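You operate a simulated robot arm through the tools that you are given. There is no shell and no other tool.

Carry out the task below with a simulated robot arm. There is one attempt and no reset: what you move stays moved.

TASK
Move the white divider to the green slots and put the loose socks in their cells.
Fine: black, blue and purple socks, each in the cell of its colour; shut the drawer.

It is judged by the outcome, as a careful person would: the job done as asked, and still so three seconds after it is handed in. It fails if anything else is knocked over, pushed out of place, dropped, spilled or broken.

THE ROBOT
A 6-joint arm with a two-finger parallel gripper, fixed in place. Base frame: the origin is on the floor under the middle of its stand, x ahead of it, y to its left, z up; the work surface is at about z = 0.66. Readings come in m, rad, newtons and seconds.
With the tool pointing down near the work surface it reaches from about 0.22 to 0.66 m from the base axis. Its first joint turns from -1.152 to 1.152 rad. Payload 2.9 kg.
The tool frame sits at the grasp point between the pads (the TCP): z along the fingers, y along the line on which they close. The tips reach 0.03 m beyond it. Largest opening 0.11 m; finger width 0.02, thickness 0.01; the body of the gripper, 0.048 by 0.112 m, starts 0.055 m behind the TCP.
Orientation is that of the tool frame in the base frame, as a unit quaternion [x, y, z, w]. With the fingers straight down and closing along the base's y, the tool's x points along the base's -x, its y along +y and its z along -z.

THE INTERFACE
- The arm moves only by the tool jog_arm. Its argument "targets" is a list of rows, each a list of 3 entries, a list of its own where there are three numbers: the shift along the base's x, y, z in m, then the turn, a rotation vector about the base's x, y, z in rad, then the finger opening in m, from 0 to 0.11. In form: [[[dx, dy, dz], [ax, ay, az], fingers], ...]. A call has 1 to 20 rows; each row shifts and turns the commanded pose from where the row before left it. A row lasts 0.2 s, in which the tool goes at most 0.05 m and 0.15 rad; a call with a longer step from one row to the next is refused whole, and so is a gripper value outside its range. Where a pose cannot be reached the arm comes as near as it can. A force on the tool above 40 N (or 10 N above the force at the start of the call, whichever is more), or a blocked arm, ends the call early, and 0.2 s more pass. Each finger travels about 0.108 m/s and halts on what it meets, pressing with about 34 N; the grip force reading is that of the motor and also rises with nothing between the fingers. The clock runs only during rows and for 0.2 s after the last one: add rows that do not move to give the fingers time. The reply holds the time, the measured pose of the TCP, the force on the tool along the base axes, the opening and the grip force, in the units named above and with some noise, with the torque about the TCP (base axes, N m) and any sound that the robot's microphone picked up.
- Cameras (640 x 400 px; columns grow to the right, rows downward): "scene" is fixed at [0.0591, 0.4241, 1.3826]; the picture's right is [-0.90, -0.43, 0.00], its down [-0.25, 0.53, -0.81] and it looks along [0.35, -0.73, -0.59] (base axes); focal length 370 px, centre (320, 200). "wrist" rides on the gripper at [0.072, 0.017, -0.103] in the tool frame; the picture's right is [-0.23, 0.97, 0.00], its down [-0.76, -0.18, -0.62] and it looks along [-0.61, -0.14, 0.78] (tool axes); focal length 222 px, centre (320, 200). There is no depth. A picture from a camera that has moved, and an enlarged one, comes with that camera's place and axes in the base frame and with its lens.
- camera(camera): a new picture of that camera. It takes no simulated time.
- close_up(camera, box): a new picture of the part [left, top, right, bottom] of that camera's present view, enlarged. It takes no simulated time.
- close_job(): hands the job in; it is judged then, once.

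Nothing tells you positions but the pictures and the camera data. Unless the task says otherwise, let go and move clear before handing in.

The tools are called after "Call:" as name(argument=value, ...) on one line, values as JSON. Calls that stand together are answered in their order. jog_arm: Moves the arm, as the interface text tells. Its arguments: {"type":"object","properties":{"targets":{"type":"array"}},"required":["targets"]} The other tools are called the same way: camera (camera) takes a picture; close_up (camera, box) takes an enlarged picture of a part of a camera's view; close_job () hands the job in.

At the start:

```text
time_s: 0.0
tcp_pos: [0.3039, -0.2413, 1.0998]
tool_rot: [0.0, 1.0, 0.0, 0.0]
force: [0.2, -0.1, -0.1]
ft_torque: [0.02, -0.02, 0.01]
grip_width: 0.1099
gripper_force: 0.1
```

scene: 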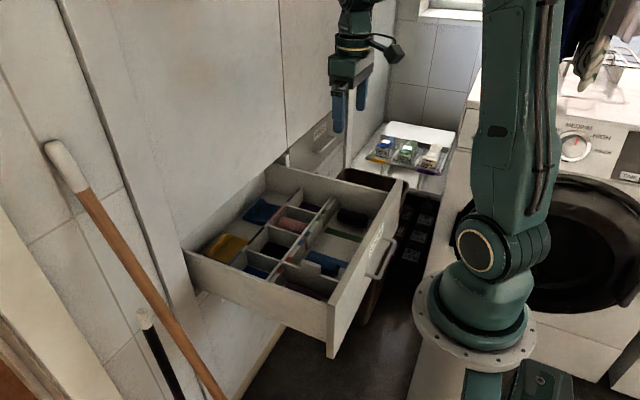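
wrist: 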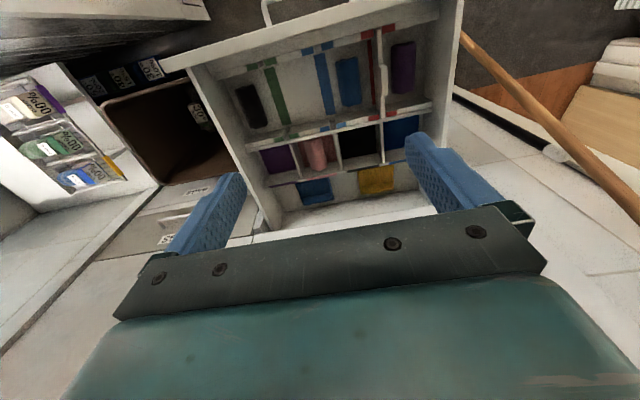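

I see an open drawer with divider rails, coloured slots (green, blue, red), and several socks; the white divider appears to sit near the red slots. I'll look closer before moving.

Call:
close_up(camera="wrist", box=[170, 0, 470, 240])

Call:
close_up(camera="scene", box=[170, 140, 430, 360])

```text
1.67 times, centred on (320, 120) of wrist
camera zoom: at [0.2325, -0.2246, 1.2025], right [0.23, 0.97, 0.0], down [0.76, -0.18, 0.62], along [0.61, -0.14, -0.78], focal length 370 px, centre (320, 333)
```

zoom: 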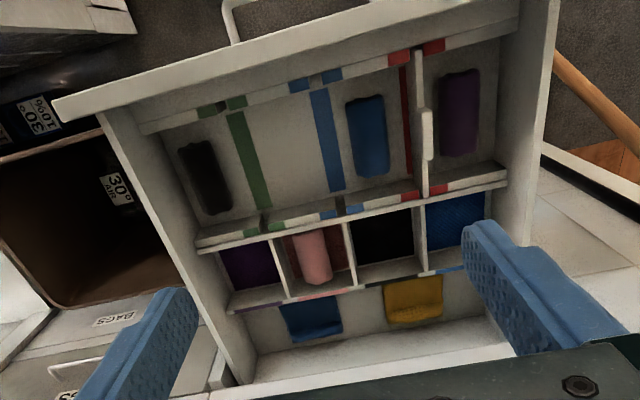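

```text
1.82 times, centred on (300, 250) of scene
camera zoom: at [0.0591, 0.4241, 1.3826], right [-0.9, -0.43, 0.0], down [-0.25, 0.53, -0.81], along [0.35, -0.73, -0.59], focal length 672 px, centre (356, 109)
```

zoom: 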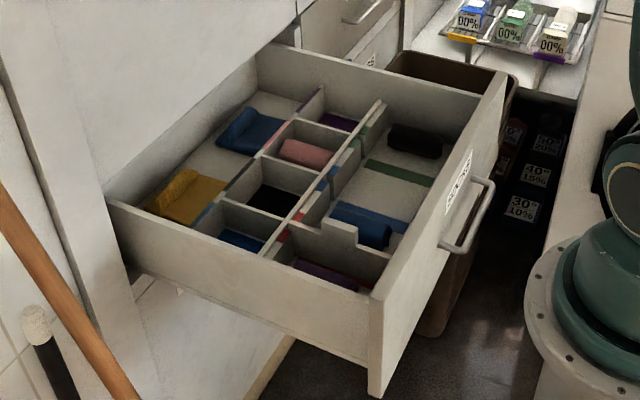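

The drawer stands open towards the arm: front panel near x≈0.23, y from about -0.46 to 0.015, top at z≈0.82. I'll zoom in on each part of it to identify the divider, slots, socks and cells.

Call:
close_up(camera="wrist", box=[230, 40, 350, 115])

Call:
close_up(camera="wrist", box=[320, 10, 440, 85])

Call:
close_up(camera="wrist", box=[240, 90, 440, 215])

Call:
close_up(camera="scene", box=[190, 180, 310, 255])

Call:
close_up(camera="scene", box=[250, 180, 400, 305])

```text
5.33 times, centred on (290, 78) of wrist
camera zoom: at [0.2325, -0.2246, 1.2025], right [0.23, 0.97, 0.0], down [0.76, -0.18, 0.62], along [0.61, -0.14, -0.78], focal length 1185 px, centre (480, 853)
```

zoom: 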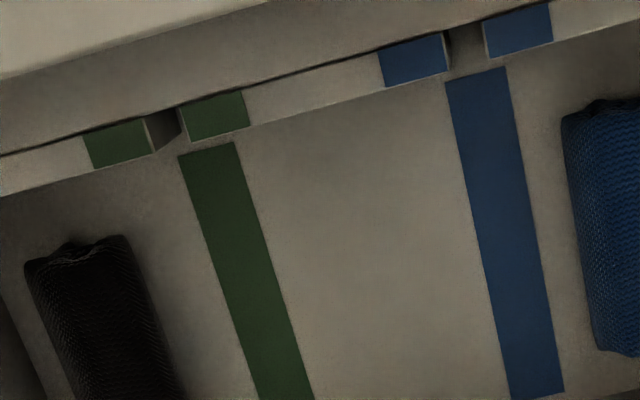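

```text
5.33 times, centred on (380, 48) of wrist
camera zoom: at [0.2325, -0.2246, 1.2025], right [0.23, 0.97, 0.0], down [0.76, -0.18, 0.62], along [0.61, -0.14, -0.78], focal length 1185 px, centre (0, 1013)
```

zoom: 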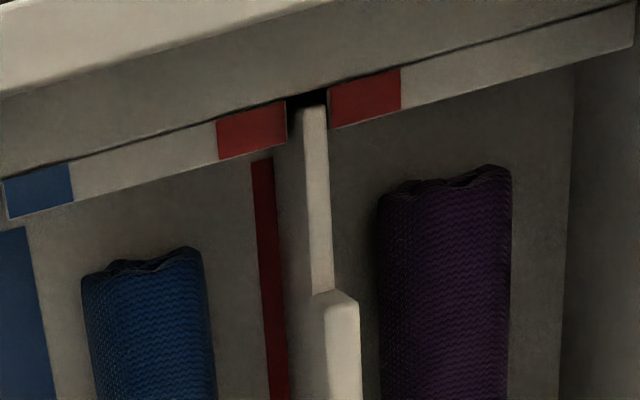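

```text
3.20 times, centred on (340, 152) of wrist
camera zoom: at [0.2325, -0.2246, 1.2025], right [0.23, 0.97, 0.0], down [0.76, -0.18, 0.62], along [0.61, -0.14, -0.78], focal length 711 px, centre (256, 352)
```

zoom: 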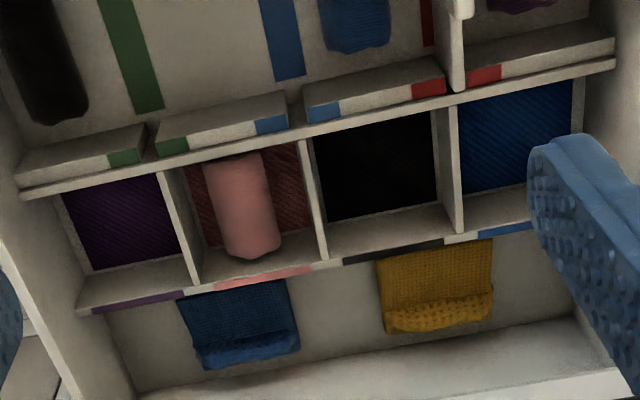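

```text
5.33 times, centred on (250, 218) of scene
camera zoom: at [0.0591, 0.4241, 1.3826], right [-0.9, -0.43, 0.0], down [-0.25, 0.53, -0.81], along [0.35, -0.73, -0.59], focal length 1972 px, centre (693, 107)
```

zoom: 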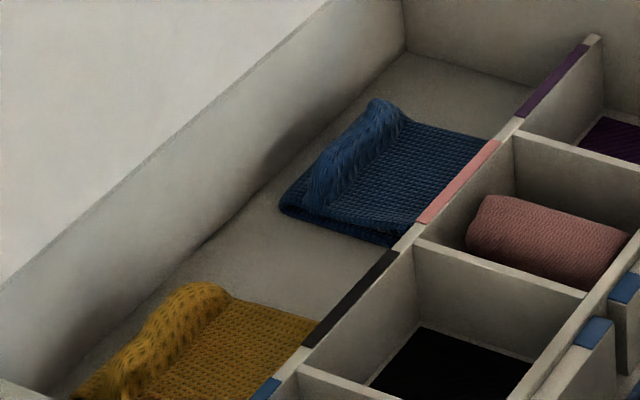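

```text
3.20 times, centred on (325, 242) of scene
camera zoom: at [0.0591, 0.4241, 1.3826], right [-0.9, -0.43, 0.0], down [-0.25, 0.53, -0.81], along [0.35, -0.73, -0.59], focal length 1183 px, centre (304, 64)
```

zoom: 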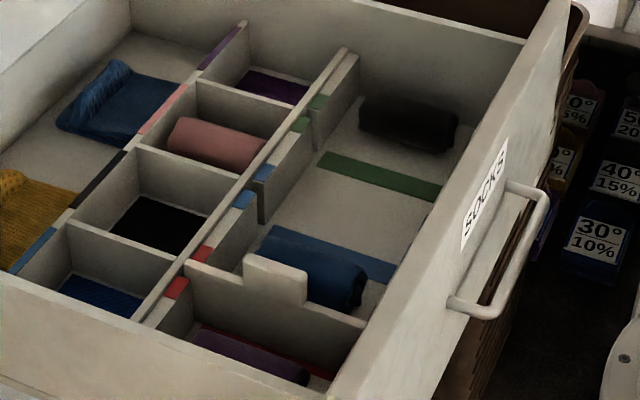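

The front bay holds three rolled socks (black y≈-0.41, blue y≈-0.19, purple y≈-0.07, all x≈0.35), and the divider stands in the red slots (y≈-0.127) with a grip tab; the green slots are at y≈-0.35. The middle row has the coloured-mat cells (purple, pink, black, blue). I'll check the gripper's shape and other surroundings, then go lower for a precise look.

Call:
close_up(camera="scene", box=[290, 0, 450, 140])

Call:
jog_arm(targets=[[[-0.02, 0.0, -0.03], [0, 0, 0], 0.11], [[-0.02, 0.0, -0.03], [0, 0, 0], 0.11], [[-0.02, 0.0, -0.03], [0, 0, 0], 0.11], [[-0.0, 0.0, -0.02], [0, 0, 0], 0.06], [[0, 0, 0], [0, 0, 0], 0.06]])

Call:
camera(camera="wrist")

```text
2.86 times, centred on (370, 70) of scene
camera zoom: at [0.0591, 0.4241, 1.3826], right [-0.9, -0.43, 0.0], down [-0.25, 0.53, -0.81], along [0.35, -0.73, -0.59], focal length 1057 px, centre (177, 571)
```

zoom: 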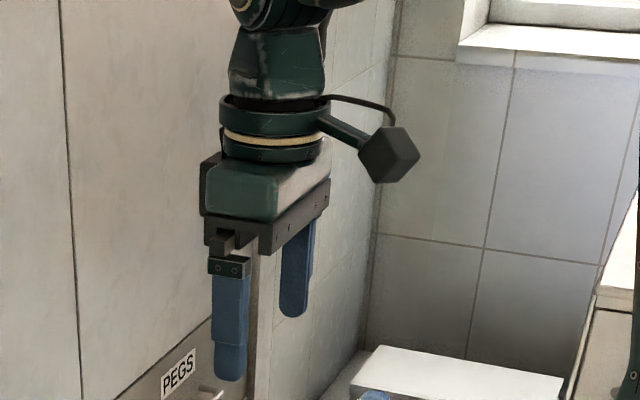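

```text
time_s: 1.2
tcp_pos: [0.2444, -0.2411, 0.9913]
tool_rot: [0.0, 1.0, -0.001, -0.001]
force: [0.2, -0.6, -0.5]
ft_torque: [-0.03, -0.01, 0.04]
grip_width: 0.06
gripper_force: 0.0
```

```text
taken
camera wrist: at [0.1722, -0.2247, 1.0932], right [0.23, 0.97, 0.0], down [0.76, -0.18, 0.62], along [0.61, -0.14, -0.78], focal length 222 px, centre (320, 200)
```

wrist: 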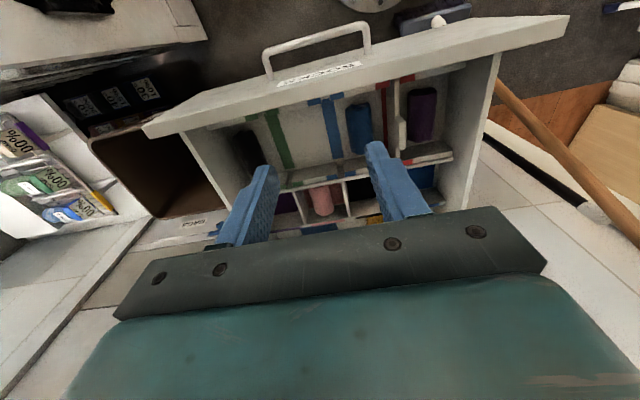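

The gripper carries a camera block on its −x side that could foul the drawer's front panel (x≈0.24, top z≈0.82) when reaching into the front bay. I'll turn the tool half a turn about vertical so the camera sits on the +x side, over the cells.

Call:
jog_arm(targets=[[[0.03, 0, 0], [0, 0, 0.15], 0.06], [[0.03, 0, 0], [0, 0, 0.15], 0.06], [[0.03, 0, 0], [0, 0, 0.15], 0.06], [[0.0, 0, 0], [0, 0, 0.15], 0.06], [[0, 0, 0], [0, 0, 0.15], 0.06], [[0, 0, 0], [0, 0, 0.15], 0.06], [[0, 0, 0], [0, 0, 0.15], 0.06], [[0, 0, 0], [0, 0, 0.15], 0.06], [[0, 0, 0], [0, 0, 0.15], 0.06], [[0, 0, 0], [0, 0, 0.15], 0.06]])

```text
time_s: 3.4
tcp_pos: [0.334, -0.2395, 0.9906]
tool_rot: [-0.683, 0.731, 0.0, -0.001]
force: [1.0, 0.1, -0.4]
ft_torque: [-0.03, 0.0, -0.02]
grip_width: 0.06
gripper_force: 0.1
```

The tool turned as commanded. I'll finish the half turn and then look from the new side.

Call:
jog_arm(targets=[[[0, 0, 0], [0, 0, 0.15], 0.06], [[0, 0, 0], [0, 0, 0.15], 0.06], [[0, 0, 0], [0, 0, 0.15], 0.06], [[0.0, 0, 0], [0, 0, 0.15], 0.06], [[0, 0, 0], [0, 0, 0.15], 0.06], [[0, 0, 0], [0, 0, 0.15], 0.06], [[0, 0, 0], [0, 0, 0.15], 0.06], [[0, 0, 0], [0, 0, 0.15], 0.06], [[0, 0, 0], [0, 0, 0.15], 0.06], [[0, 0, 0], [0, 0, 0.15], 0.06], [[0, 0, 0], [0, 0, 0.1416], 0.06]])

Call:
camera(camera="wrist")

Call:
camera(camera="scene")

```text
time_s: 5.8
tcp_pos: [0.4218, 0.0413, 1.0107]
tool_rot: [1.0, -0.013, -0.002, -0.006]
force: [-0.1, 0.6, -0.2]
ft_torque: [-0.02, -0.01, 0.0]
grip_width: 0.06
gripper_force: 0.0
out of reach, approached as far as the arm can: row 7, 8, 9, 10, 11
```

```text
taken
camera wrist: at [0.4944, 0.021, 1.1137], right [-0.25, -0.97, -0.01], down [-0.76, 0.19, 0.63], along [-0.6, 0.17, -0.78], focal length 222 px, centre (320, 200)
```

wrist: 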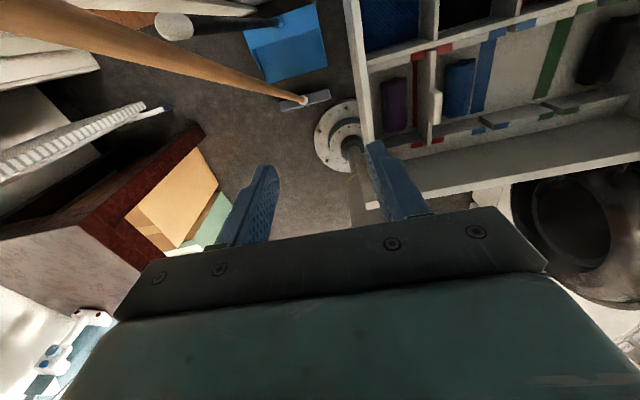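

```text
taken
```

scene: 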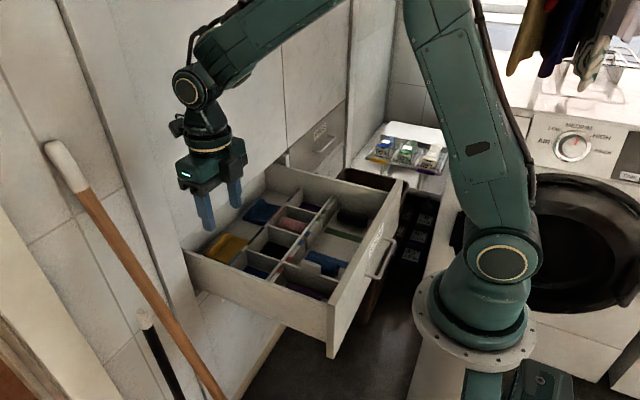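

The last joint ran out of travel turning that way, so the arm swung toward +y (nothing was touched). I'll unwind and try reaching the half turn from the opposite direction.

Call:
jog_arm(targets=[[[0, 0, 0], [0, 0, -0.15], 0.06], [[0, 0, 0], [0, 0, -0.15], 0.06], [[0, 0, 0], [0, 0, -0.15], 0.06], [[0, 0, 0], [0, 0, -0.15], 0.06], [[0, 0, 0], [0, 0, -0.15], 0.06], [[0, 0, 0], [0, 0, -0.15], 0.06]])

```text
time_s: 7.2
tcp_pos: [0.4221, 0.0416, 1.0124]
tool_rot: [0.899, -0.437, 0.0, 0.0]
force: [0.6, -0.2, 0.7]
ft_torque: [0.0, 0.0, 0.02]
grip_width: 0.06
gripper_force: 0.1
```

The commanded pose follows the real one, so I'll continue turning the negative way while bringing the tool back over the drawer.

Call:
jog_arm(targets=[[[-0.005, -0.02, 0], [0, 0, -0.15], 0.06], [[-0.005, -0.02, 0], [0, 0, -0.15], 0.06], [[-0.005, -0.02, 0], [0, 0, -0.15], 0.06], [[-0.005, -0.02, 0], [0, 0, -0.15], 0.06], [[-0.005, -0.02, 0], [0, 0, -0.15], 0.06], [[-0.005, -0.02, 0], [0, 0, -0.15], 0.06], [[-0.005, -0.02, 0], [0, 0, -0.15], 0.06], [[-0.005, -0.02, 0], [0, 0, -0.15], 0.06], [[-0.005, -0.02, 0], [0, 0, -0.15], 0.06], [[-0.005, -0.02, 0], [0, 0, -0.15], 0.06], [[-0.005, -0.02, 0], [0, 0, -0.15], 0.06], [[-0.005, -0.02, 0], [0, 0, -0.15], 0.06], [[0, 0, 0], [0, 0, -0.15], 0.06], [[0, 0, 0], [0, 0, -0.15], 0.06], [[0, 0, 0], [0, 0, -0.15], 0.06], [[0, 0, 0], [0, 0, -0.15], 0.06], [[0, 0, 0], [0, 0, -0.15], 0.06], [[0, 0, 0], [0, 0, -0.15], 0.06], [[0, 0, 0], [0, 0, -0.15], 0.06], [[0, 0, 0], [0, 0, -0.15], 0.06]])

Call:
jog_arm(targets=[[[0, 0, 0], [0, 0, -0.15], 0.06], [[0, 0, 0], [0, 0, -0.15], 0.06], [[0, 0, 0], [0, 0, -0.15], 0.06], [[0, 0, 0], [0, 0, -0.15], 0.06], [[0, 0, 0], [0, 0, -0.15], 0.06], [[0, 0, 0], [0, 0, -0.15], 0.06], [[0, 0, 0], [0, 0, -0.15], 0.06], [[0, 0, 0], [0, 0, -0.15], 0.06], [[0, 0, 0], [0, 0, -0.15], 0.06], [[0, 0, 0], [0, 0, -0.15], 0.06], [[0, 0, 0], [0, 0, -0.15], 0.06], [[0, 0, 0], [0, 0, -0.15], 0.06]])

```text
time_s: 11.4
tcp_pos: [0.3626, -0.1981, 1.0115]
tool_rot: [0.371, 0.929, 0.0, 0.0]
force: [-0.3, -0.3, 0.0]
ft_torque: [0.01, 0.03, 0.0]
grip_width: 0.0598
gripper_force: 0.1
```

```text
time_s: 14.0
tcp_pos: [0.3606, -0.1992, 1.0114]
tool_rot: [0.958, 0.286, 0.001, 0.0]
force: [-0.3, 0.7, -0.7]
ft_torque: [-0.07, 0.0, -0.03]
grip_width: 0.0597
gripper_force: 0.1
```

No reach limits so far. I'll finish the half turn in this direction and look.

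Call:
jog_arm(targets=[[[0, 0, 0], [0, 0, -0.15], 0.06], [[0, 0, 0], [0, 0, -0.15], 0.06], [[0, 0, 0], [0, 0, -0.15], 0.06], [[0, 0, 0], [0, 0, -0.1316], 0.06], [[0, 0, 0], [0, 0, 0], 0.06]])

Call:
camera(camera="wrist")

```text
time_s: 15.2
tcp_pos: [0.3626, -0.1983, 1.0118]
tool_rot: [1.0, 0.0, 0.001, -0.001]
force: [-0.7, 0.6, 0.3]
ft_torque: [0.01, -0.03, -0.02]
grip_width: 0.0601
gripper_force: 0.0
```

```text
taken
camera wrist: at [0.4358, -0.2158, 1.1144], right [-0.23, -0.97, 0.0], down [-0.76, 0.18, 0.62], along [-0.61, 0.14, -0.78], focal length 222 px, centre (320, 200)
```

wrist: 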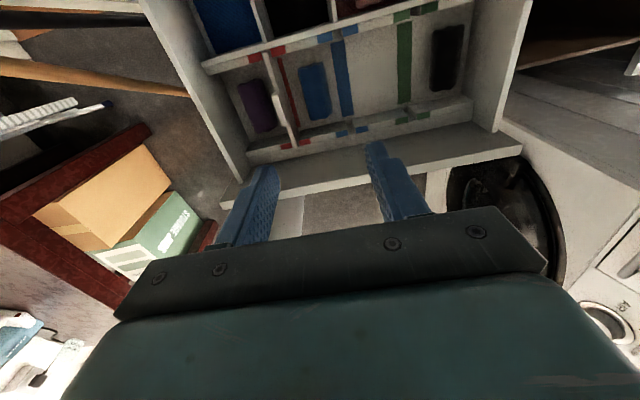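

Now the camera looks over the front bay from the +x side. I'll zoom in on the divider and the slots to measure them.

Call:
close_up(camera="wrist", box=[200, 0, 480, 175])

Call:
close_up(camera="wrist", box=[225, 30, 345, 105])

Call:
close_up(camera="wrist", box=[225, 85, 345, 160])

Call:
close_up(camera="wrist", box=[350, 0, 470, 75])

Call:
close_up(camera="wrist", box=[350, 75, 470, 150])

```text
2.29 times, centred on (340, 88) of wrist
camera zoom: at [0.4358, -0.2158, 1.1144], right [-0.23, -0.97, 0.0], down [-0.76, 0.18, 0.62], along [-0.61, 0.14, -0.78], focal length 508 px, centre (274, 457)
```

zoom: 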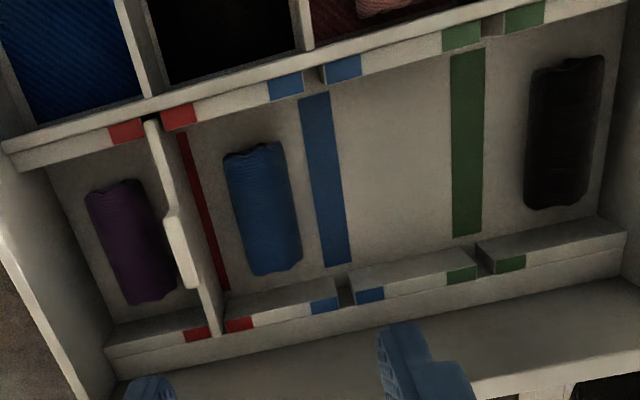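

```text
5.33 times, centred on (285, 68) of wrist
camera zoom: at [0.4358, -0.2158, 1.1144], right [-0.23, -0.97, 0.0], down [-0.76, 0.18, 0.62], along [-0.61, 0.14, -0.78], focal length 1185 px, centre (507, 907)
```

zoom: 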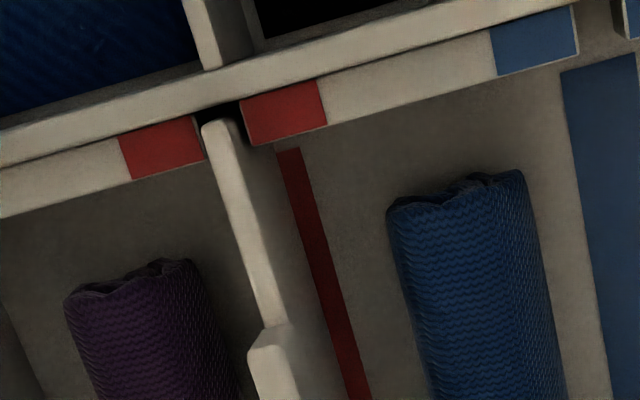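

```text
5.33 times, centred on (285, 122) of wrist
camera zoom: at [0.4358, -0.2158, 1.1144], right [-0.23, -0.97, 0.0], down [-0.76, 0.18, 0.62], along [-0.61, 0.14, -0.78], focal length 1185 px, centre (507, 613)
```

zoom: 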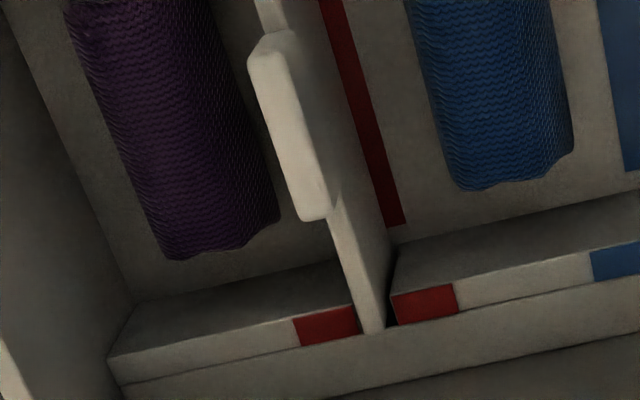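

```text
5.33 times, centred on (410, 38) of wrist
camera zoom: at [0.4358, -0.2158, 1.1144], right [-0.23, -0.97, 0.0], down [-0.76, 0.18, 0.62], along [-0.61, 0.14, -0.78], focal length 1185 px, centre (-160, 1067)
```

zoom: 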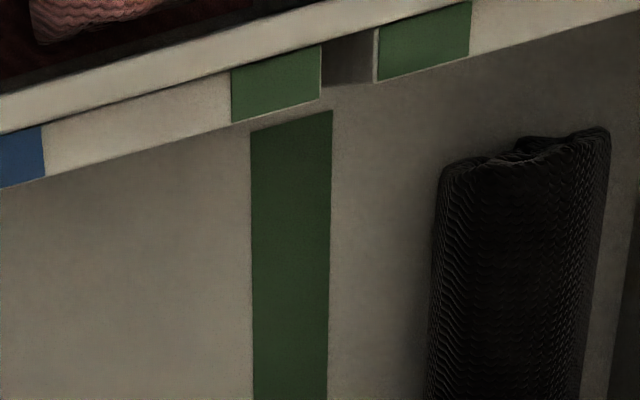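

```text
5.33 times, centred on (410, 112) of wrist
camera zoom: at [0.4358, -0.2158, 1.1144], right [-0.23, -0.97, 0.0], down [-0.76, 0.18, 0.62], along [-0.61, 0.14, -0.78], focal length 1185 px, centre (-160, 667)
```

zoom: 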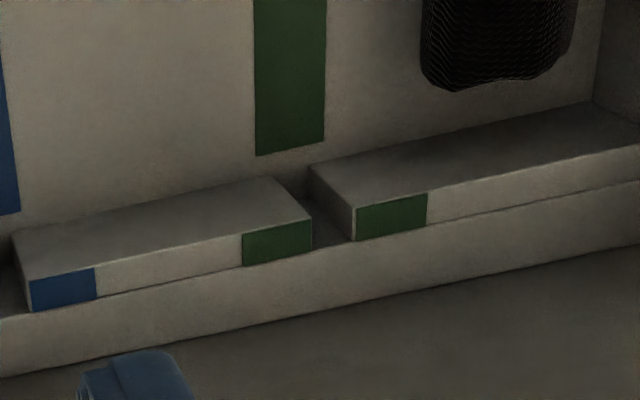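

The divider (tab centre ≈ (0.338, -0.124), top z≈0.725) sits in 14 mm slots with about 8 mm thickness; green slot centre is y≈-0.350. I'll move above the tab with the fingers partly open and check alignment before descending.

Call:
jog_arm(targets=[[[-0.004, 0.0125, -0.03], [0, 0, 0], 0.06], [[-0.004, 0.0125, -0.03], [0, 0, 0], 0.06], [[-0.004, 0.0125, -0.03], [0, 0, 0], 0.06], [[-0.004, 0.0125, -0.03], [0, 0, 0], 0.05], [[-0.004, 0.0125, -0.03], [0, 0, 0], 0.045], [[-0.0046, 0.0118, -0.03], [0, 0, 0], 0.045], [[0, 0, -0.02], [0, 0, 0], 0.045], [[0, 0, 0], [0, 0, 0], 0.045]])

Call:
camera(camera="wrist")

Call:
close_up(camera="scene", box=[220, 100, 420, 300])

```text
time_s: 17.0
tcp_pos: [0.3374, -0.1215, 0.8143]
tool_rot: [1.0, 0.002, 0.0, 0.0]
force: [-0.8, -0.1, 0.0]
ft_torque: [0.02, -0.01, 0.03]
grip_width: 0.045
gripper_force: 0.1
```

```text
taken
camera wrist: at [0.4103, -0.1404, 0.9154], right [-0.22, -0.97, 0.0], down [-0.76, 0.18, 0.62], along [-0.61, 0.14, -0.78], focal length 222 px, centre (320, 200)
```

wrist: 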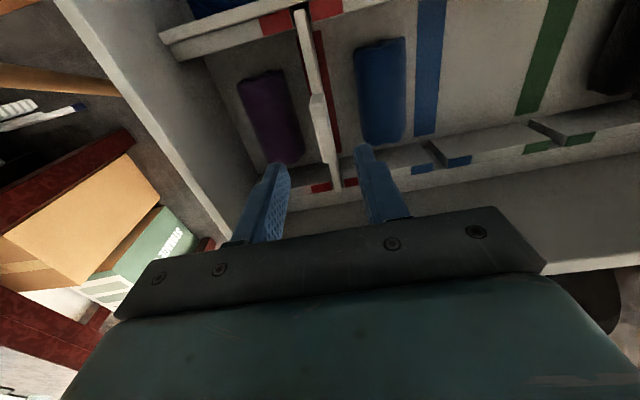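

```text
2.00 times, centred on (320, 200) of scene
camera zoom: at [0.0591, 0.4241, 1.3826], right [-0.9, -0.43, 0.0], down [-0.25, 0.53, -0.81], along [0.35, -0.73, -0.59], focal length 740 px, centre (320, 200)
```

zoom: 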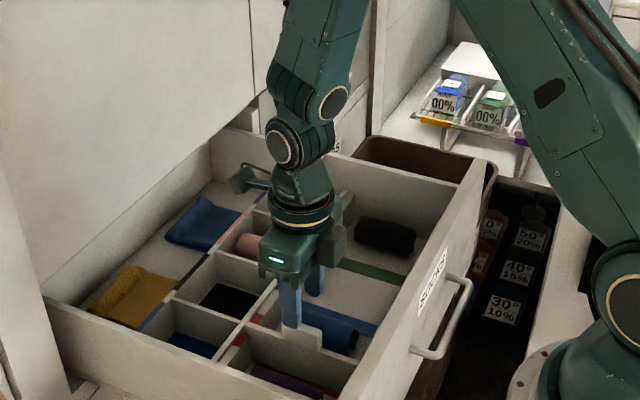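

I'm above the tab. I'll zoom in to check lateral alignment before going down.

Call:
close_up(camera="wrist", box=[230, 60, 410, 240])

Call:
close_up(camera="scene", box=[280, 220, 370, 290])

```text
2.22 times, centred on (320, 150) of wrist
camera zoom: at [0.4103, -0.1404, 0.9154], right [-0.22, -0.97, 0.0], down [-0.76, 0.18, 0.62], along [-0.61, 0.14, -0.78], focal length 494 px, centre (320, 311)
```

zoom: 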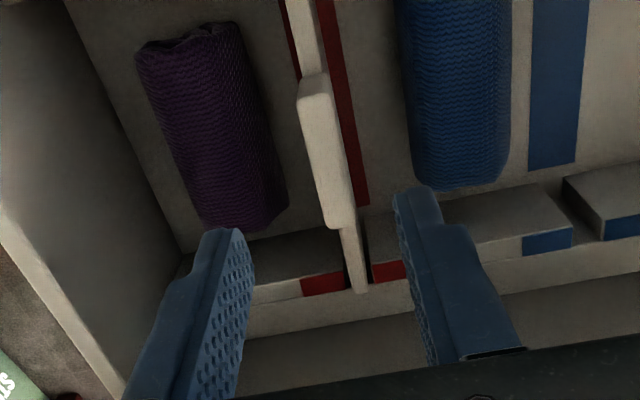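

```text
5.71 times, centred on (325, 255) of scene
camera zoom: at [0.0591, 0.4241, 1.3826], right [-0.9, -0.43, 0.0], down [-0.25, 0.53, -0.81], along [0.35, -0.73, -0.59], focal length 2113 px, centre (291, -114)
```

zoom: 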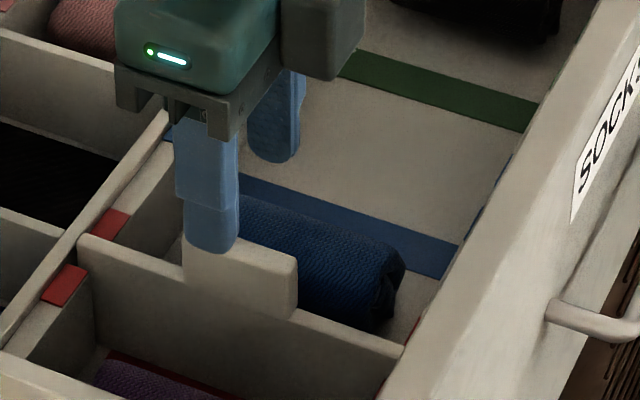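

The tab looks about 6 mm further to −y than the tool, with its top nearer z≈0.75. I'll correct to (0.344, -0.127), lower to z≈0.735 and look again before closing.

Call:
jog_arm(targets=[[[0.0066, -0.0055, 0], [0, 0, 0], 0.045], [[0, 0, -0.02], [0, 0, 0], 0.045], [[0, 0, -0.02], [0, 0, 0], 0.045], [[0, 0, -0.02], [0, 0, 0], 0.045], [[0, 0, -0.018], [0, 0, 0], 0.045], [[0, 0, 0], [0, 0, 0], 0.045]])

Call:
close_up(camera="wrist", box=[230, 60, 410, 240])

Call:
close_up(camera="scene", box=[270, 210, 370, 290])

```text
time_s: 18.4
tcp_pos: [0.3454, -0.1273, 0.7333]
tool_rot: [1.0, 0.002, 0.0, 0.0]
force: [-0.2, 0.1, 0.1]
ft_torque: [0.02, 0.02, 0.0]
grip_width: 0.045
gripper_force: 0.0
```

```text
2.22 times, centred on (320, 150) of wrist
camera zoom: at [0.4183, -0.1457, 0.8366], right [-0.22, -0.97, 0.0], down [-0.76, 0.18, 0.62], along [-0.61, 0.14, -0.78], focal length 494 px, centre (320, 311)
```

zoom: 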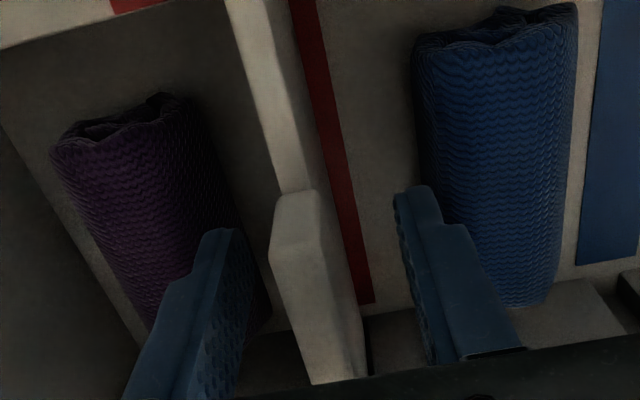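

```text
5.00 times, centred on (320, 250) of scene
camera zoom: at [0.0591, 0.4241, 1.3826], right [-0.9, -0.43, 0.0], down [-0.25, 0.53, -0.81], along [0.35, -0.73, -0.59], focal length 1849 px, centre (320, -50)
```

zoom: 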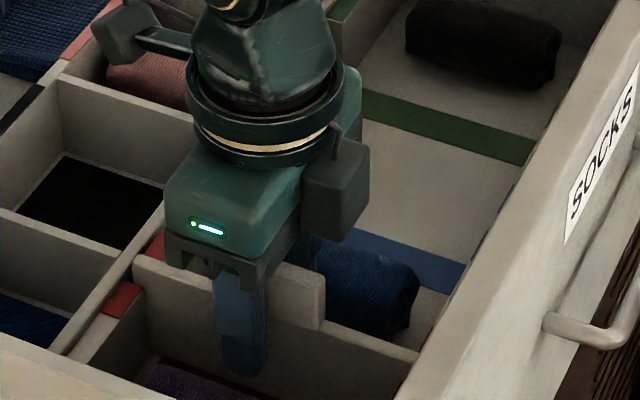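

The fingers straddle the tab evenly and clear of both socks. I'll close on it now.

Call:
jog_arm(targets=[[[0, 0, 0], [0, 0, 0], 0.025], [[0, 0, 0], [0, 0, 0], 0.015], [[0, 0, 0], [0, 0, 0], 0.008], [[0, 0, 0], [0, 0, 0], 0.0], [[0, 0, 0], [0, 0, 0], 0.0]])

Call:
close_up(camera="wrist", box=[230, 60, 410, 240])

```text
time_s: 19.6
tcp_pos: [0.3445, -0.1291, 0.734]
tool_rot: [1.0, 0.002, 0.0, 0.0]
force: [-0.4, -0.2, 0.4]
ft_torque: [0.01, 0.0, -0.04]
grip_width: 0.0114
gripper_force: 34.6
```

```text
2.22 times, centred on (320, 150) of wrist
camera zoom: at [0.4182, -0.1457, 0.8367], right [-0.22, -0.97, 0.0], down [-0.76, 0.18, 0.62], along [-0.61, 0.14, -0.78], focal length 494 px, centre (320, 311)
```

zoom: 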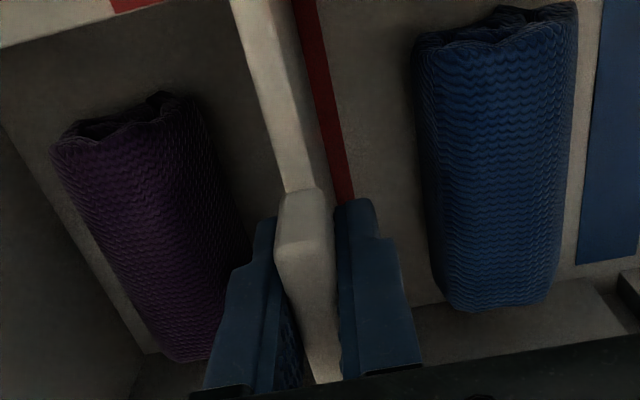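

The tab is held (11.4 mm wide, 34 N). I'll lift it straight up out of the red slots.

Call:
jog_arm(targets=[[[0, 0, 0.01], [0, 0, 0], 0.0], [[0, 0, 0.015], [0, 0, 0], 0.0], [[0, 0, 0.02], [0, 0, 0], 0.0], [[0, 0, 0.02], [0, 0, 0], 0.0], [[0, 0, 0.02], [0, 0, 0], 0.0], [[0, 0, 0.015], [0, 0, 0], 0.0], [[0, 0, 0], [0, 0, 0], 0.0]])

Call:
camera(camera="wrist")

Call:
close_up(camera="scene", box=[220, 130, 420, 330])

```text
time_s: 21.2
tcp_pos: [0.3444, -0.1285, 0.8358]
tool_rot: [1.0, 0.002, -0.001, 0.0]
force: [0.2, -0.1, -0.7]
ft_torque: [-0.01, 0.03, 0.0]
grip_width: 0.0116
gripper_force: 33.7
```

```text
taken
camera wrist: at [0.4169, -0.1472, 0.937], right [-0.22, -0.97, 0.0], down [-0.76, 0.18, 0.62], along [-0.61, 0.14, -0.78], focal length 222 px, centre (320, 200)
```

wrist: 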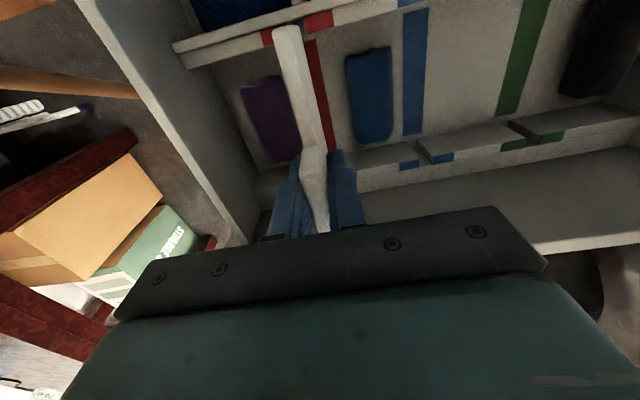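

```text
2.00 times, centred on (320, 230) of scene
camera zoom: at [0.0591, 0.4241, 1.3826], right [-0.9, -0.43, 0.0], down [-0.25, 0.53, -0.81], along [0.35, -0.73, -0.59], focal length 740 px, centre (320, 140)
```

zoom: 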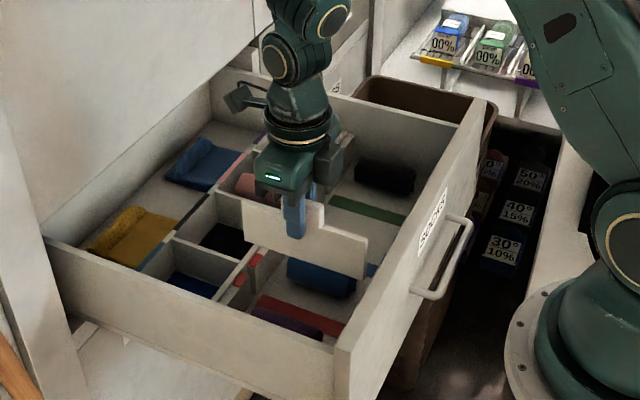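

The divider came out cleanly and hangs about 4.5 cm above the rails. I'll carry it across to above the green slots.

Call:
jog_arm(targets=[[[0, -0.02, 0], [0, 0, 0], 0.0], [[0, -0.03, 0], [0, 0, 0], 0.0], [[0, -0.03, 0], [0, 0, 0], 0.0], [[0, -0.03, 0], [0, 0, 0], 0.0], [[0, -0.03, 0], [0, 0, 0], 0.0], [[0, -0.03, 0], [0, 0, 0], 0.0], [[0, -0.03, 0], [0, 0, 0], 0.0], [[0, -0.0215, 0], [0, 0, 0], 0.0], [[0, 0, 0], [0, 0, 0], 0.0]])

Call:
camera(camera="wrist")

Call:
close_up(camera="scene", box=[220, 130, 420, 330])

Call:
close_up(camera="wrist", box=[240, 0, 400, 100])

Call:
close_up(camera="wrist", box=[260, 120, 380, 220])

```text
time_s: 23.2
tcp_pos: [0.346, -0.3514, 0.8347]
tool_rot: [1.0, 0.003, 0.0, 0.0]
force: [0.0, -0.2, 0.4]
ft_torque: [0.0, 0.01, -0.03]
grip_width: 0.0114
gripper_force: 34.5
```

```text
taken
camera wrist: at [0.4188, -0.3686, 0.9367], right [-0.22, -0.97, 0.0], down [-0.76, 0.18, 0.62], along [-0.61, 0.14, -0.78], focal length 222 px, centre (320, 200)
```

wrist: 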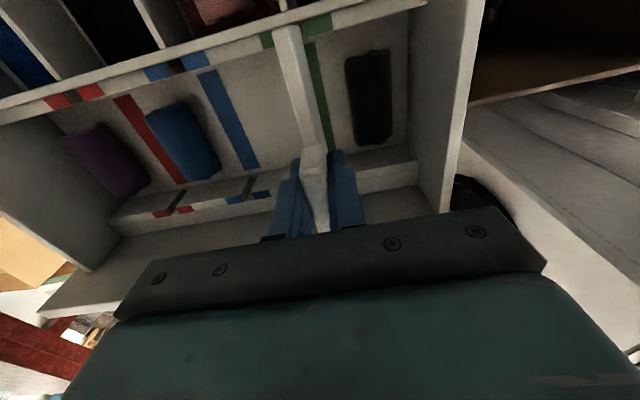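

```text
2.00 times, centred on (320, 230) of scene
camera zoom: at [0.0591, 0.4241, 1.3826], right [-0.9, -0.43, 0.0], down [-0.25, 0.53, -0.81], along [0.35, -0.73, -0.59], focal length 740 px, centre (320, 140)
```

zoom: 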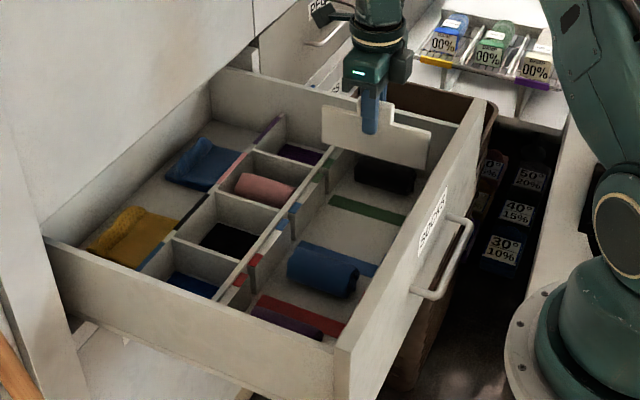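

```text
4.00 times, centred on (320, 50) of wrist
camera zoom: at [0.4188, -0.3686, 0.9367], right [-0.22, -0.97, 0.0], down [-0.76, 0.18, 0.62], along [-0.61, 0.14, -0.78], focal length 888 px, centre (320, 800)
```

zoom: 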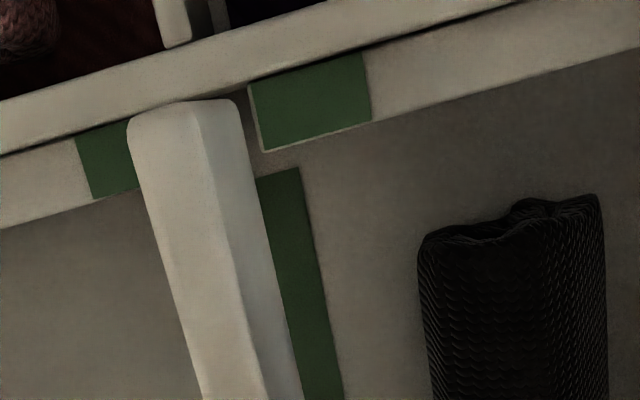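

```text
4.00 times, centred on (320, 170) of wrist
camera zoom: at [0.4188, -0.3686, 0.9367], right [-0.22, -0.97, 0.0], down [-0.76, 0.18, 0.62], along [-0.61, 0.14, -0.78], focal length 888 px, centre (320, 320)
```

zoom: 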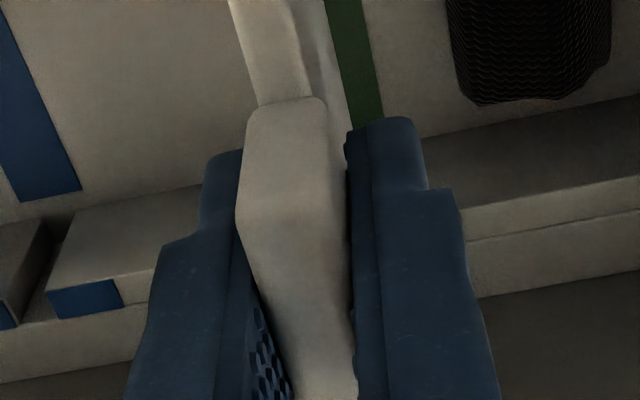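

The divider now hangs over the green slots, but it appears roughly 4–5 mm too far toward −y for the gap. I'll measure the rail gaps more carefully from this view before lowering.

Call:
close_up(camera="wrist", box=[30, 50, 130, 120])

Call:
close_up(camera="wrist", box=[130, 30, 230, 100])

Call:
close_up(camera="wrist", box=[250, 0, 350, 70])

Call:
close_up(camera="scene", box=[300, 170, 400, 250])

```text
5.71 times, centred on (80, 85) of wrist
camera zoom: at [0.4188, -0.3686, 0.9367], right [-0.22, -0.97, 0.0], down [-0.76, 0.18, 0.62], along [-0.61, 0.14, -0.78], focal length 1269 px, centre (1691, 857)
```

zoom: 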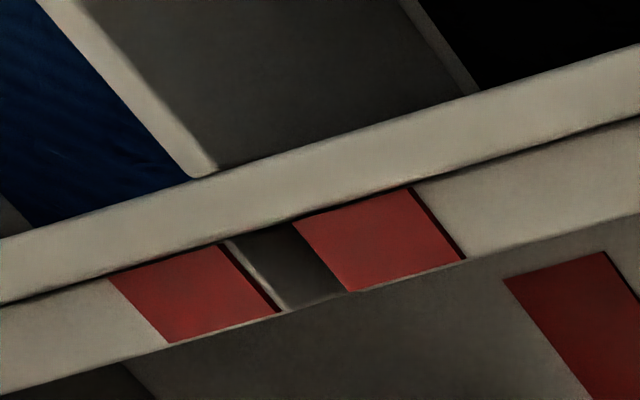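

```text
5.71 times, centred on (180, 65) of wrist
camera zoom: at [0.4188, -0.3686, 0.9367], right [-0.22, -0.97, 0.0], down [-0.76, 0.18, 0.62], along [-0.61, 0.14, -0.78], focal length 1269 px, centre (1120, 971)
```

zoom: 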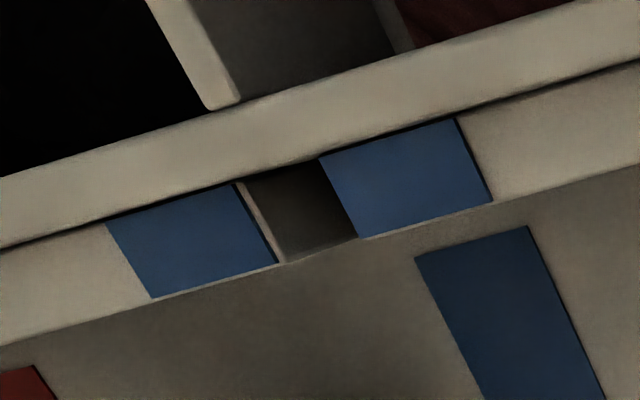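

```text
5.71 times, centred on (300, 35) of wrist
camera zoom: at [0.4188, -0.3686, 0.9367], right [-0.22, -0.97, 0.0], down [-0.76, 0.18, 0.62], along [-0.61, 0.14, -0.78], focal length 1269 px, centre (434, 1143)
```

zoom: 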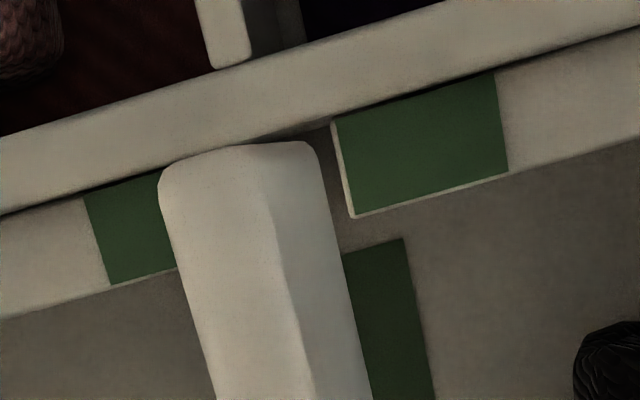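

```text
5.00 times, centred on (350, 210) of scene
camera zoom: at [0.0591, 0.4241, 1.3826], right [-0.9, -0.43, 0.0], down [-0.25, 0.53, -0.81], along [0.35, -0.73, -0.59], focal length 1849 px, centre (170, 150)
```

zoom: 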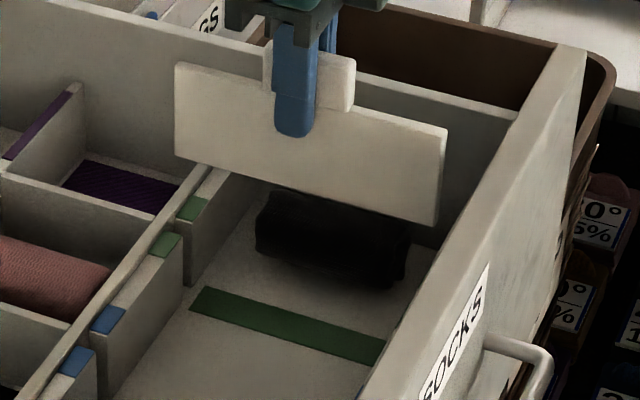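

The green gap spans about y = -0.341 to -0.355 (centre ≈ -0.348), and the divider is near -0.352. I'll shift +4 mm, trim the small yaw, lower to just above the rail and re-check.

Call:
jog_arm(targets=[[[-0.001, 0.004, 0], [0, 0, -0.006], 0.0], [[0, 0, -0.015], [0, 0, 0], 0.0], [[0, 0, -0.013], [0, 0, 0], 0.0], [[0, 0, 0], [0, 0, 0], 0.0]])

Call:
close_up(camera="wrist", box=[240, 0, 360, 75])

Call:
camera(camera="wrist")

Call:
close_up(camera="scene", box=[300, 170, 400, 250])

```text
time_s: 24.2
tcp_pos: [0.3434, -0.3461, 0.8059]
tool_rot: [1.0, -0.002, 0.0, 0.0]
force: [0.2, 0.0, 0.4]
ft_torque: [-0.04, 0.01, -0.01]
grip_width: 0.0111
gripper_force: 34.0
```

```text
5.33 times, centred on (300, 38) of wrist
camera zoom: at [0.4165, -0.3646, 0.9081], right [-0.23, -0.97, 0.0], down [-0.76, 0.18, 0.62], along [-0.61, 0.14, -0.78], focal length 1185 px, centre (427, 1067)
```

zoom: 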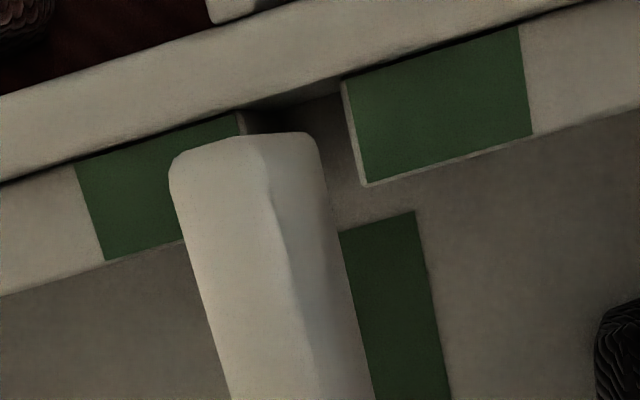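

```text
taken
camera wrist: at [0.4165, -0.3646, 0.9081], right [-0.23, -0.97, 0.0], down [-0.76, 0.18, 0.62], along [-0.61, 0.14, -0.78], focal length 222 px, centre (320, 200)
```

wrist: 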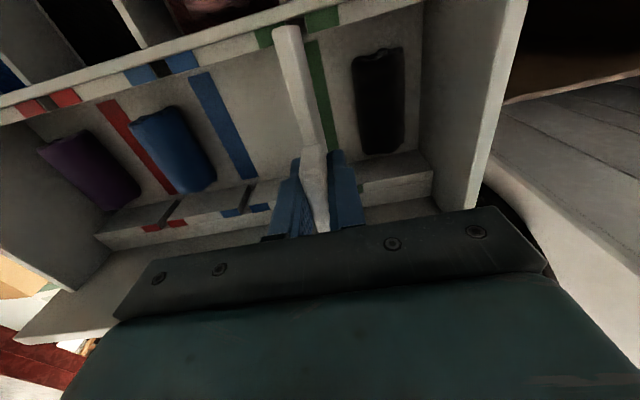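

```text
5.00 times, centred on (350, 210) of scene
camera zoom: at [0.0591, 0.4241, 1.3826], right [-0.9, -0.43, 0.0], down [-0.25, 0.53, -0.81], along [0.35, -0.73, -0.59], focal length 1849 px, centre (170, 150)
```

zoom: 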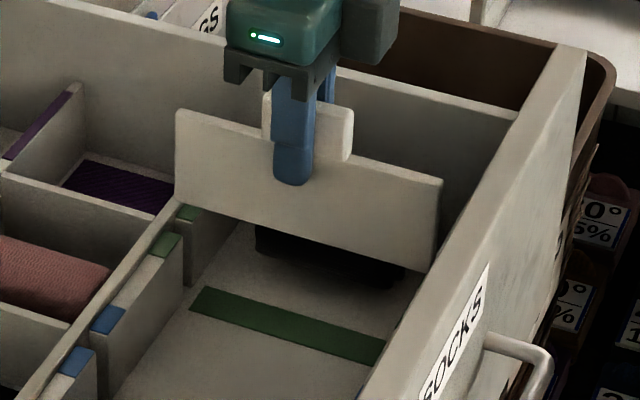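

The divider is now centred in the green gap within about 1–1.5 mm. I'll lower it gently in small steps; any touch on the rail will stop the move.

Call:
jog_arm(targets=[[[0, -0.0005, -0.008], [0, 0, 0], 0.0], [[0, 0, -0.008], [0, 0, 0], 0.0], [[0, 0, -0.008], [0, 0, 0], 0.0], [[0, 0, -0.008], [0, 0, 0], 0.0], [[0, 0, 0], [0, 0, 0], 0.0]])

Call:
close_up(camera="wrist", box=[230, 0, 370, 90])

Call:
close_up(camera="scene", box=[300, 170, 400, 250])

```text
time_s: 25.4
tcp_pos: [0.3438, -0.347, 0.7738]
tool_rot: [1.0, -0.002, 0.0, 0.0]
force: [-0.1, -0.3, -0.4]
ft_torque: [-0.01, -0.01, -0.02]
grip_width: 0.0111
gripper_force: 33.9
```

```text
4.44 times, centred on (300, 45) of wrist
camera zoom: at [0.417, -0.3658, 0.8761], right [-0.23, -0.97, 0.0], down [-0.76, 0.18, 0.62], along [-0.61, 0.14, -0.78], focal length 987 px, centre (409, 889)
```

zoom: 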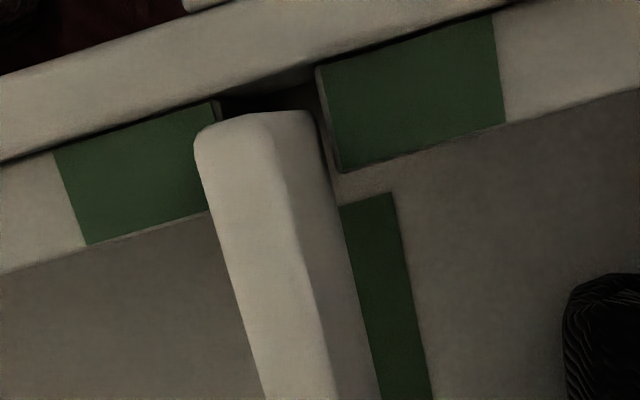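

```text
5.00 times, centred on (350, 210) of scene
camera zoom: at [0.0591, 0.4241, 1.3826], right [-0.9, -0.43, 0.0], down [-0.25, 0.53, -0.81], along [0.35, -0.73, -0.59], focal length 1849 px, centre (170, 150)
```

zoom: 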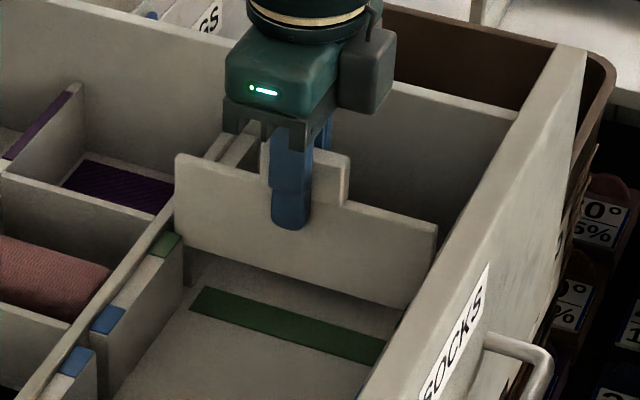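

It's sliding into the slots with no resistance. I'll keep lowering toward the floor.

Call:
jog_arm(targets=[[[0, 0, -0.008], [0, 0, 0], 0.0], [[0, 0, -0.008], [0, 0, 0], 0.0], [[0, 0, -0.008], [0, 0, 0], 0.0], [[0, 0, -0.008], [0, 0, 0], 0.0], [[0, 0, -0.005], [0, 0, 0], 0.0], [[0, 0, 0], [0, 0, 0], 0.0]])

Call:
close_up(camera="wrist", box=[230, 0, 370, 90])

Call:
close_up(camera="scene", box=[300, 170, 400, 250])

```text
time_s: 26.8
tcp_pos: [0.342, -0.3481, 0.7366]
tool_rot: [1.0, -0.001, 0.0, 0.0]
force: [0.4, 1.0, -1.0]
ft_torque: [0.01, -0.01, 0.0]
grip_width: 0.0114
gripper_force: 33.9
```

```text
4.44 times, centred on (300, 45) of wrist
camera zoom: at [0.4154, -0.3661, 0.8394], right [-0.23, -0.97, 0.0], down [-0.76, 0.18, 0.62], along [-0.61, 0.14, -0.78], focal length 987 px, centre (409, 889)
```

zoom: 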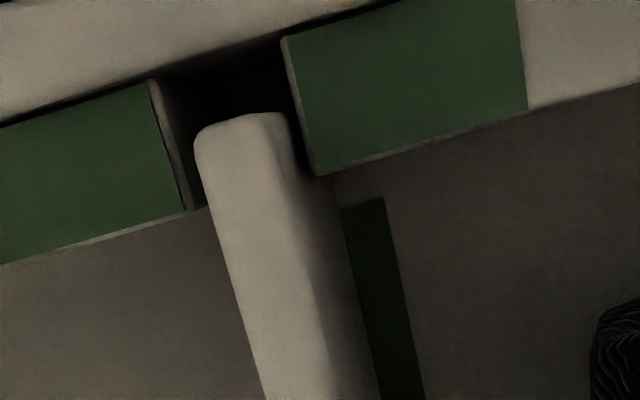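

```text
5.00 times, centred on (350, 210) of scene
camera zoom: at [0.0591, 0.4241, 1.3826], right [-0.9, -0.43, 0.0], down [-0.25, 0.53, -0.81], along [0.35, -0.73, -0.59], focal length 1849 px, centre (170, 150)
```

zoom: 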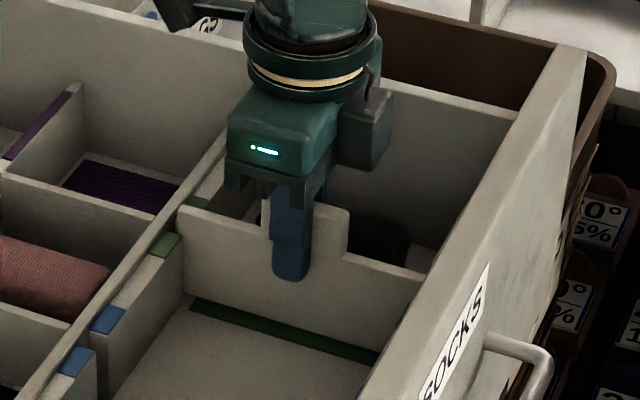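

It's almost seated: the grip height was 0.734 and now it reads 0.737. I'll lower the last few millimetres, watching the force.

Call:
jog_arm(targets=[[[0, 0, -0.0015], [0, 0, 0], 0.0], [[0, 0, -0.0015], [0, 0, 0], 0.0], [[0, 0, 0], [0, 0, 0], 0.0]])

```text
time_s: 27.6
tcp_pos: [0.3432, -0.3484, 0.7341]
tool_rot: [1.0, -0.002, 0.0, 0.0]
force: [-2.2, 1.3, 9.5]
ft_torque: [0.14, 0.29, 0.02]
grip_width: 0.0114
gripper_force: 34.3
```

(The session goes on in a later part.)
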